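You operate a simulated robot arm through the tools that you are given. There is no shell and no other tool. Be economical: measure what you need, move in short steps, check, and stop when the job is done.

Carry out the task below with a simulated robot arm. There is one attempt and no reset: what you move stays moved.

TASK
Pull the table drawer open.
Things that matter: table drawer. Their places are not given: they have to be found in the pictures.

It is judged by the outcome, as a careful person would: the job done as asked, and still so three seconds after it is handed in. It fails if anything else is knocked over, pushed out of place, dropped, spilled or broken.

THE ROBOT
A 6-joint arm with a two-finger parallel gripper, fixed in place. Base frame: the origin is at the foot of the arm, x ahead of it, y to its left, z up. Lengths are in mm, angles in rad, forces in N, time in s.
With the tool pointing down near the work surface it reaches from about 120 to 600 mm from the base axis. Its first joint turns from -1.152 to 1.152 rad. Payload 2.7 kg.
Tool frame: the origin (TCP) lies between the finger pads and is the grasp point; the fingertips stand 23 mm ahead of it; z points along the fingers, y is the line along which they close. The gripper opens to 94 mm. The fingers are 38 mm wide and 10 mm thick; the gripper's body (54 by 96 mm) begins 39 mm behind the TCP.
Orientation is told as [roll, pitch, yaw] about the base's x, y, z axes, in that order, counted from this pose: with the fingers straight down and closing along the base's y, the tool's x points along the base's -x, its y along +y and its z along -z.

THE INTERFACE
- The arm moves only by the tool jog_arm. Its argument "commands" is a list of rows, each a list of 3 entries, a list of its own where there are three numbers: the turn, a rotation vector about the tool's x, y, z in rad, then the shift along the tool's x, y, z in mm, then the finger opening in mm, from 0 to 94. In form: [[[wx, wy, wz], [dx, dy, dz], grip], ...]. A call has 1 to 12 rows; each row shifts and turns the commanded pose from where the row before left it, along the tool's axes as they then stand. A row lasts 0.2 s, in which the tool goes at most 50 mm and 0.15 rad; a call with a longer step from one row to the next is refused whole, and so is a gripper value outside its range. A pose out of reach is approached as far as the arm can. The call stops where the force on the tool passes 40 N (or 10 N more than at its start, if that is more) or the arm is blocked; 0.2 s more then pass. The fingers move at their own pace (about 45 mm/s each) and stop on an object; they squeeze with about 25 N. The grip force told is the motor's: it shows also when the fingers shut on nothing. Time passes only in rows, and 0.2 s behind the last, so rows that do not move let the fingers close. It gives the time, the measured TCP pose, the force on the tool (base axes), the opening and the grip force at its end, in the units of the frame above (readings bear some noise).
- Cameras (640 x 400 px; columns grow to the right, rows downward): "scene" is fixed at [45.7, -418.5, 1397.8]; the picture's right is [0.95, -0.31, 0.00], its down [-0.19, -0.59, -0.78] and it looks along [0.24, 0.74, -0.62] (base axes); focal length 341 px, centre (320, 200). "wrist" rides on the gripper at [-39, 0, -44] in the tool frame; the picture's right is [0.00, -1.00, 0.00], its down [0.97, 0.00, -0.24] and it looks along [0.24, 0.00, 0.97] (tool axes); focal length 218 px, centre (320, 200).
- camera(camera): a new picture of that camera. No time passes.
- point_at(camera, pixels): for up to 12 pixels [column, row] of the newest picture of that camera ("zoom" is the newest enlarged one), the place [x, y, z] in the base frame of the surface seen there, good to about 3 mm. No time passes.
- close_up(camera, box): a new picture of the part [left, top, right, bottom] of that camera's present view, enlarged. No time passes.
- hand_in(): hands the job in; it is judged then, once.

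Work in short steps. Measure before you move; look again where a grasp or a placing could have gone wrong, and mend it. You have 60 turns and 22 pictures in all, the two below and enlarged ones among them. Open the gripper and draw the arm clear of the work before you hand the job in, unless the task says otherwise; then end with one line.

The tools are called after "Emit:" as name(argument=value, ...) on one line, values as JSON. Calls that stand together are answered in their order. jog_arm: Moves the arm, as the interface text tells. Its arguments: {"type":"object","properties":{"commands":{"type":"array","items":{"type":"array"}}},"required":["commands"]} The other tools are called the same way: camera (camera) takes a picture; point_at (camera, pixels) gives the place of the surface under pixels of a picture; close_up (camera, box) takes an enlarged picture of a part of a camera's view; hand_in () hands the job in.

At the start:

```text
time: 0.0
eef_pos: [314.4, 284.1, 894.2]
orientation: [-0.001, 0.001, 0.001]
force: [-0.2, -0.2, 0.0]
width: 94.0
grasp_force: 0.1
```

scene: 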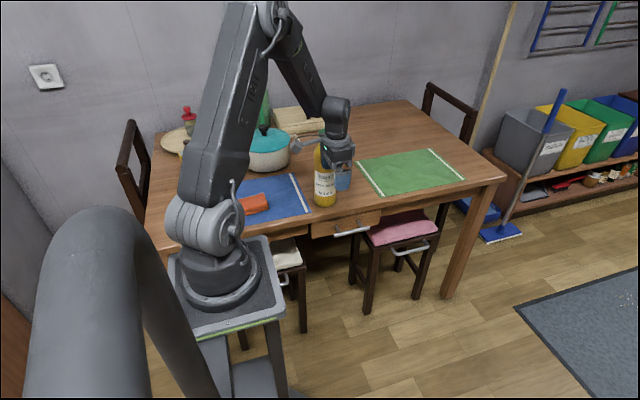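
wrist: 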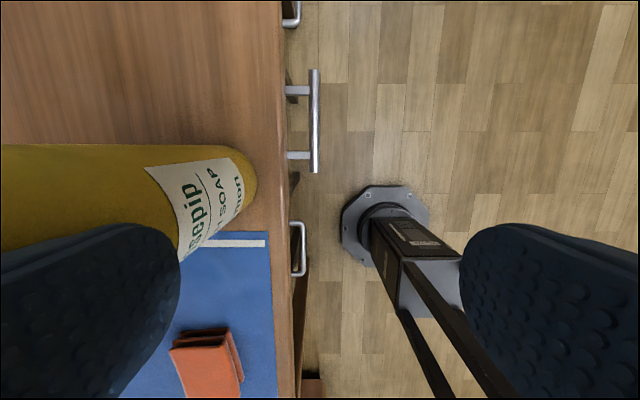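

The drawer handle appears in the wrist view as a bar at (315,120), and in the scene at about (350,232). I'll measure both and look closer.

Emit:
close_up(camera="scene", box=[240, 130, 480, 280])

Emit:
point_at(camera="wrist", pixels=[[315, 75], [315, 120], [315, 165], [297, 90], [297, 155], [275, 120], [303, 250], [298, 10], [270, 300]])

Emit:
point_at(camera="scene", pixels=[[336, 235], [351, 232], [367, 228], [345, 222], [325, 228], [376, 216], [324, 203]])

```text
2.67 times, centred on (360, 205) of scene
```

zoom: 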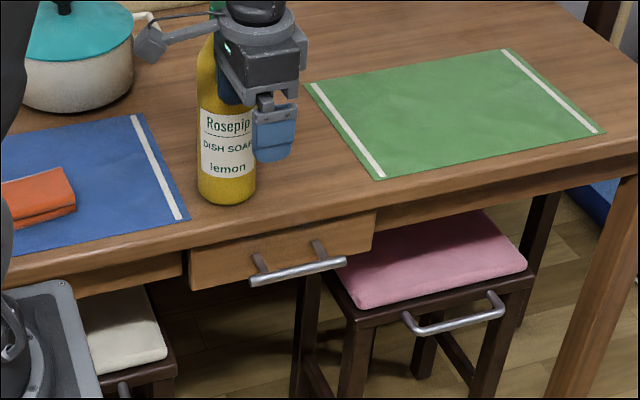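

```text
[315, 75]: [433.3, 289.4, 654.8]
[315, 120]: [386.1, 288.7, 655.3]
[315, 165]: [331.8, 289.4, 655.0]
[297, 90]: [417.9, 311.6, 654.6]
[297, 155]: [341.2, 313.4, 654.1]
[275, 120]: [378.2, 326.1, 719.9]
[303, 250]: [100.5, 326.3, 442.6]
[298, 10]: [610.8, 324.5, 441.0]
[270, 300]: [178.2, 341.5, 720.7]
```

```text
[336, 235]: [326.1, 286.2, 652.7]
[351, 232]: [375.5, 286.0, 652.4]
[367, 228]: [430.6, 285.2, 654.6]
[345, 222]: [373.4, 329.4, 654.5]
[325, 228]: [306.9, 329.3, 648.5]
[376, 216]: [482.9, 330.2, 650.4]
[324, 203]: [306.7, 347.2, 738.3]
```

The bar sits at about x 325–435, y 287, z 653. The drawer front is at y≈330 and the tabletop at z 720, with its edge at y≈326. A vertical tool would foul the table edge, so I'll back away in -y and turn the tool to point horizontally along +y, with the fingers closing vertically.

Emit:
jog_arm(commands=[[[0, 0, 0], [0, -25, 0], 94], [[0, 0, 0], [-10, -30, 0], 80], [[0, 0, 0], [-15, -30, 0], 70], [[0, 0, 0], [-20, -30, 0], 60], [[0, 0, 0], [-20, -20, 0], 60], [[0, 0, 0], [0, 0, 0], 60]])

Emit:
jog_arm(commands=[[[-0.13, 0, 0], [0, 0, 0], 60], [[-0.13, 0, 0], [0, 0, 0], 60], [[-0.13, 0, 0], [0, 0, 0], 60], [[-0.13, 0, 0], [0, 0, 0], 60], [[-0.13, 0, 0], [0, 0, 0], 60], [[-0.13, 0, 0], [0, 0, 0], 60], [[0, 0, 0], [0, 0, 0], 60]])

```text
time: 1.4
eef_pos: [380.0, 148.3, 894.1]
orientation: [0.0, 0.0, 0.0]
force: [-0.3, -0.1, -0.1]
width: 60.4
grasp_force: 0.1
```

```text
time: 3.0
eef_pos: [379.0, 148.8, 894.2]
orientation: [0.782, 0.0, -0.001]
force: [0.4, -0.5, 0.6]
width: 59.9
grasp_force: 0.2
```

The turn works so far, so I'll complete it to 90°.

Emit:
jog_arm(commands=[[[-0.13, 0, 0], [0, 0, 0], 60], [[-0.13, 0, 0], [0, 0, 0], 60], [[-0.13, 0, 0], [0, 0, 0], 60], [[-0.13, 0, 0], [0, 0, 0], 60], [[-0.13, 0, 0], [0, 0, 0], 60], [[-0.138, 0, 0], [0, 0, 0], 60], [[0, 0, 0], [0, 0, 0], 60]])

Emit:
camera(camera="scene")

```text
time: 4.6
eef_pos: [379.1, 148.2, 895.8]
orientation: [1.572, -0.001, 0.001]
force: [0.5, 0.2, -0.9]
width: 59.9
grasp_force: 0.1
```

```text
18 pictures are left
```

scene: 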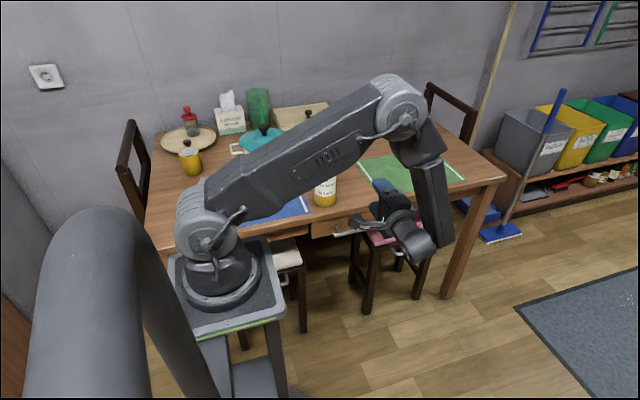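

The tool is horizontal now. I'll lower it to handle height (z≈653), staying at y 148.

Emit:
jog_arm(commands=[[[0, 0, 0], [0, -25, 0], 60], [[0, 0, 0], [0, -25, 0], 60], [[0, 0, 0], [0, -25, 0], 60], [[0, 0, 0], [0, -25, 0], 60], [[0, 0, 0], [0, -25, 0], 60], [[0, 0, 0], [0, 0, 0], 60]])

Emit:
jog_arm(commands=[[[0, 0, 0], [0, -25, 0], 60], [[0, 0, 0], [0, -25, 0], 60], [[0, 0, 0], [0, -25, 0], 60], [[0, 0, 0], [0, -25, 0], 60], [[0, 0, 0], [0, -17, 0], 60], [[0, 0, 0], [0, 0, 0], 60]])

Emit:
camera(camera="wrist")

Emit:
camera(camera="scene")

```text
time: 6.0
eef_pos: [378.9, 148.1, 770.1]
orientation: [1.57, -0.001, 0.0]
force: [-0.2, -0.4, -0.7]
width: 60.0
grasp_force: 0.1
```

```text
time: 7.4
eef_pos: [379.4, 148.7, 654.0]
orientation: [1.569, 0.001, 0.0]
force: [-0.4, 0.1, -0.2]
width: 60.1
grasp_force: 0.0
```

```text
17 pictures are left
```

wrist: 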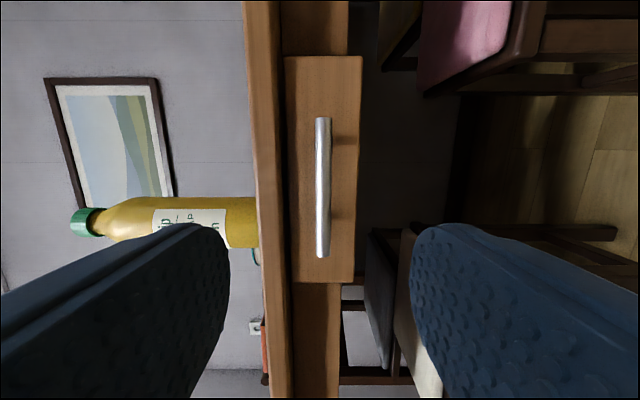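

```text
16 pictures are left
```

scene: 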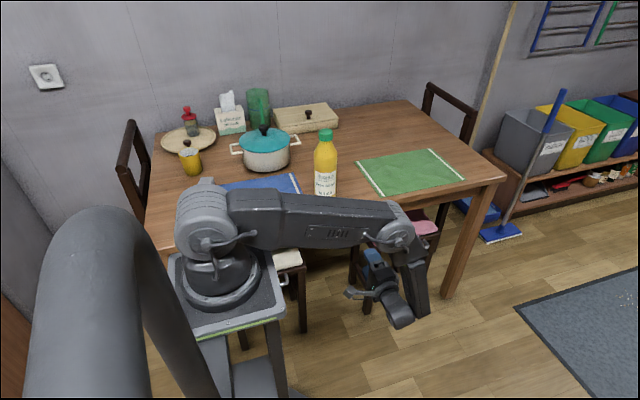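

The bar is centred between the fingers (col 323). I'll measure it precisely, then advance along tool z.

Emit:
point_at(camera="wrist", pixels=[[323, 125], [323, 187], [323, 250], [345, 190], [335, 140], [335, 215]])

Emit:
jog_arm(commands=[[[0, 0, 0], [0, 0, 20], 60], [[0, 0, 0], [0, 0, 20], 60], [[0, 0, 0], [0, 0, 20], 60], [[0, 0, 0], [0, 0, 15], 60], [[0, 0, 0], [0, 0, 0], 60]])

Emit:
camera(camera="scene")

```text
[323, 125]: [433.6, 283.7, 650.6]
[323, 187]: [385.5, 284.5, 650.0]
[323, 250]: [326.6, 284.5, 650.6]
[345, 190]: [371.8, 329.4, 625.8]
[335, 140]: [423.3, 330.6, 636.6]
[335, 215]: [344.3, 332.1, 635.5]
```

```text
time: 8.6
eef_pos: [378.8, 224.7, 652.8]
orientation: [1.57, -0.001, 0.001]
force: [0.3, 0.7, 0.3]
width: 60.0
grasp_force: 0.0
```

```text
15 pictures are left
```

scene: 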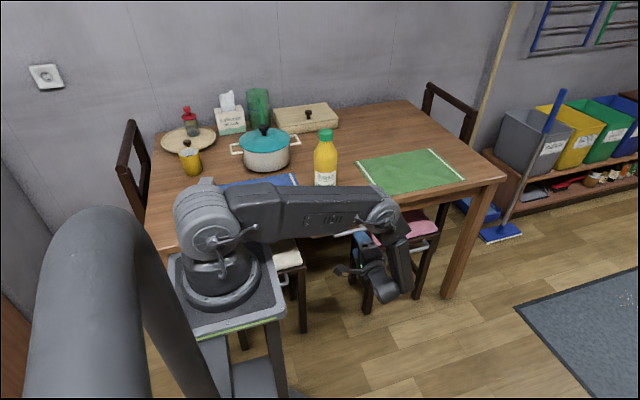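

I'll check how far the elbow and upper arm are from the bottle and table edge before going on.

Emit:
point_at(camera="scene", pixels=[[280, 192], [280, 215], [325, 190], [325, 215], [385, 210], [385, 232], [325, 165], [325, 180], [405, 222]])

```text
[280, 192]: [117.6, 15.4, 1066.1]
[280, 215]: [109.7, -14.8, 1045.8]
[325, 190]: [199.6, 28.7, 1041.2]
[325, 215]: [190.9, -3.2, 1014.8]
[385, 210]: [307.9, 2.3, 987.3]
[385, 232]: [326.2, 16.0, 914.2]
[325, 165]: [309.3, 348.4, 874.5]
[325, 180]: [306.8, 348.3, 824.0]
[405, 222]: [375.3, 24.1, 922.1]
```

The arm is well clear: it is above z 910 with y below 50. I'll advance the last ~61 mm so the bar lies at the TCP, lowering 2 mm on the way.

Emit:
jog_arm(commands=[[[0, 0, 0], [0, -2, 15], 60], [[0, 0, 0], [0, 0, 15], 60], [[0, 0, 0], [0, 0, 15], 60], [[0, 0, 0], [0, 0, 16], 60], [[0, 0, 0], [0, 0, 0], 60]])

Emit:
camera(camera="wrist")

```text
time: 9.8
eef_pos: [378.2, 285.8, 652.0]
orientation: [1.569, 0.002, 0.002]
force: [0.5, 0.4, 0.5]
width: 60.3
grasp_force: 0.1
```

```text
14 pictures are left
```

wrist: 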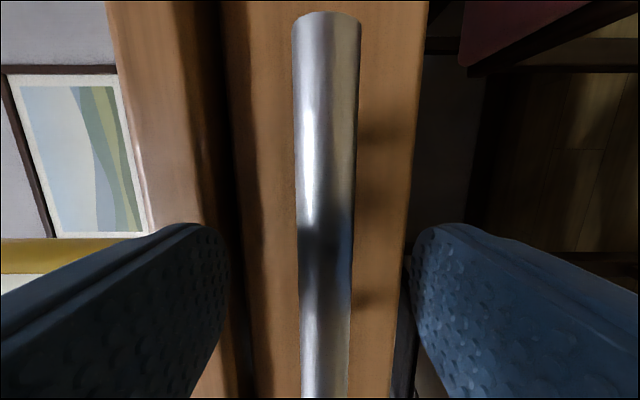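

The bar lies between the fingers with no contact. I'll close on it.

Emit:
jog_arm(commands=[[[0, 0, 0], [0, 0, 0], 40], [[0, 0, 0], [0, 0, 0], 20], [[0, 0, 0], [0, 0, 0], 5], [[0, 0, 0], [0, 0, 0], 5], [[0, 0, 0], [0, 0, 0], 5]])

```text
time: 11.0
eef_pos: [378.5, 284.5, 650.5]
orientation: [1.566, 0.0, -0.001]
force: [6.0, 0.8, -20.2]
width: 20.0
grasp_force: 44.5
```

The grip is firm at 20 mm wide. I'll ease down 1 mm to relieve the vertical load and pull slowly along -y.

Emit:
jog_arm(commands=[[[0, 0, 0], [0, -1, 0], 5], [[0, 0, 0], [0, 0, -5], 5], [[0, 0, 0], [0, 0, -8], 5], [[0, 0, 0], [0, 0, -8], 5], [[0, 0, 0], [0, 0, -8], 5]])

```text
time: 12.2
eef_pos: [378.9, 254.3, 649.8]
orientation: [1.57, -0.001, 0.001]
force: [-1.1, 0.4, -3.9]
width: 19.9
grasp_force: 45.3
```

It moved 30 mm with little resistance and the grip is still holding at 20 mm. I'll keep pulling.

Emit:
jog_arm(commands=[[[0, 0, 0], [0, 0, -10], 5], [[0, 0, 0], [0, 0, -10], 5], [[0, 0, 0], [0, 0, -10], 5], [[0, 0, 0], [0, 0, -10], 5], [[0, 0, 0], [0, 0, -10], 5], [[0, 0, 0], [0, 0, -10], 5], [[0, 0, 0], [0, 0, -10], 5], [[0, 0, 0], [0, 0, 0], 5]])

Emit:
camera(camera="scene")

```text
time: 14.0
eef_pos: [379.0, 184.7, 650.4]
orientation: [1.567, 0.001, 0.002]
force: [-8.8, -0.4, 4.0]
width: 19.9
grasp_force: 44.9
```

```text
13 pictures are left
```

scene: 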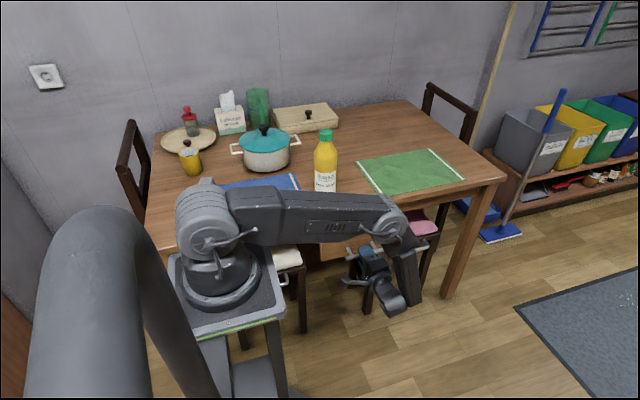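

The drawer is about 100 mm out and coming freely. I'll keep pulling in gentle steps and watch for the end stop.

Emit:
jog_arm(commands=[[[0, 0, 0], [0, 0, -8], 5], [[0, 0, 0], [0, 0, -8], 5], [[0, 0, 0], [0, 0, -8], 5], [[0, 0, 0], [0, 0, -8], 5], [[0, 0, 0], [0, 0, -8], 5], [[0, 0, 0], [0, 0, -8], 5], [[0, 0, 0], [0, 0, 0], 5]])

Emit:
jog_arm(commands=[[[0, 0, 0], [0, 0, -6], 5], [[0, 0, 0], [0, 0, -6], 5], [[0, 0, 0], [0, 0, -6], 5], [[0, 0, 0], [0, 0, -6], 5], [[0, 0, 0], [0, 0, -6], 5], [[0, 0, 0], [0, 0, 0], 5]])

Emit:
close_up(camera="scene", box=[240, 160, 480, 310])

```text
time: 15.6
eef_pos: [379.8, 136.7, 650.2]
orientation: [1.57, 0.0, 0.0]
force: [-11.9, 1.1, 3.5]
width: 20.0
grasp_force: 44.9
```

```text
time: 17.0
eef_pos: [378.8, 108.4, 650.0]
orientation: [1.568, 0.0, 0.0]
force: [-16.1, 1.3, 3.0]
width: 20.0
grasp_force: 45.1
```

```text
2.67 times, centred on (360, 235) of scene
```

zoom: 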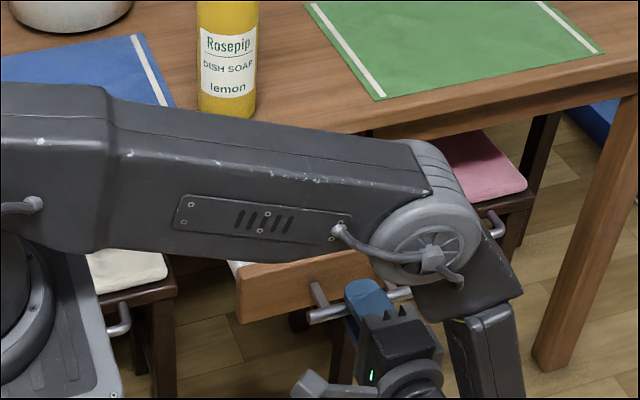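

The drawer is 177 mm out, with a small sideways load building up. I'll relieve that and pull a little further to see whether it reaches its stop.

Emit:
jog_arm(commands=[[[0, 0, 0], [1.5, 0, 0], 5], [[0, 0, 0], [0, 0, -6], 5], [[0, 0, 0], [0, 0, -6], 5], [[0, 0, 0], [0, 0, -6], 5], [[0, 0, 0], [0, 0, -6], 5], [[0, 0, 0], [0, 0, -6], 5], [[0, 0, 0], [0, 0, -6], 5], [[0, 0, 0], [0, 0, 0], 5]])

```text
time: 18.3
eef_pos: [379.9, 84.8, 650.4]
orientation: [1.567, -0.001, -0.003]
force: [3.0, 6.8, -1.1]
width: 20.0
grasp_force: 45.2
stopped in row 6: the force on the tool passed its limit (the readings are from after the stop); the commanded pose is now the measured one
```

It hit its end stop at about 200 mm, so the drawer is fully open. I'll release and back straight off.

Emit:
jog_arm(commands=[[[0, 0, 0], [0, 0, 0], 25], [[0, 0, 0], [0, 0, 0], 45], [[0, 0, 0], [0, 0, 0], 60], [[0, 0, 0], [0, 0, 0], 60], [[0, 0, 0], [0, 0, 0], 60]])

Emit:
jog_arm(commands=[[[0, 0, 0], [0, 0, -10], 60], [[0, 0, 0], [0, 0, -15], 60], [[0, 0, 0], [0, 0, -20], 60], [[0, 0, 0], [0, 0, -20], 60], [[0, 0, 0], [0, 0, -20], 60], [[0, 0, 0], [0, 0, 0], 60]])

Emit:
camera(camera="scene")

Emit:
camera(camera="wrist")

```text
time: 19.5
eef_pos: [378.2, 84.4, 649.3]
orientation: [1.57, -0.001, -0.002]
force: [-0.4, 0.0, -0.7]
width: 60.0
grasp_force: 0.0
```

```text
time: 20.9
eef_pos: [378.9, -0.7, 650.5]
orientation: [1.571, -0.002, -0.003]
force: [-0.1, -0.6, 0.7]
width: 60.2
grasp_force: 0.0
```

```text
11 pictures are left
```

scene: 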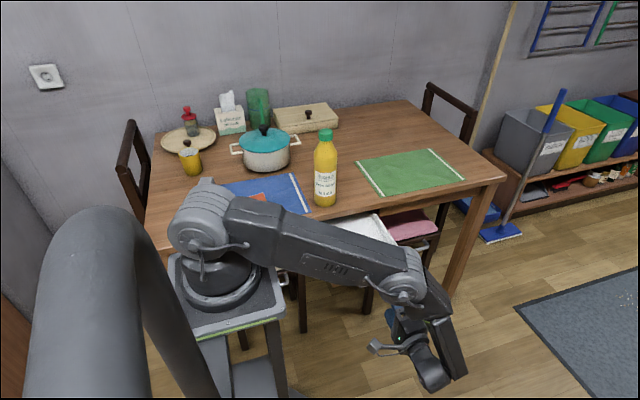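

```text
10 pictures are left
```

wrist: 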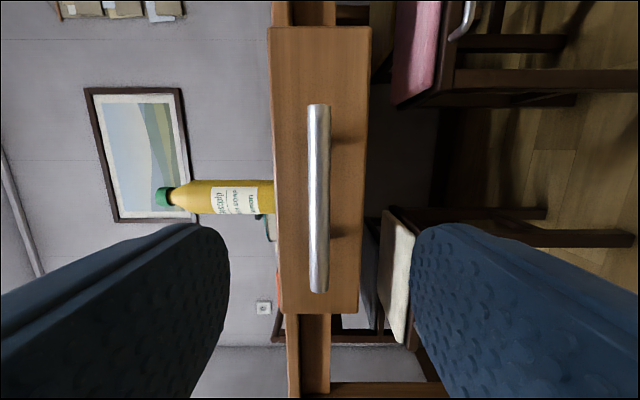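

The drawer is open, the bottle and everything else are undisturbed, and the arm is clear with the gripper open. I'll hand it in.

Emit:
hand_in()

```text
The job is handed in.
```

The table drawer is pulled open to its stop, about 200 mm out. The gripper is open and drawn clear, and nothing else looked disturbed in the final pictures.
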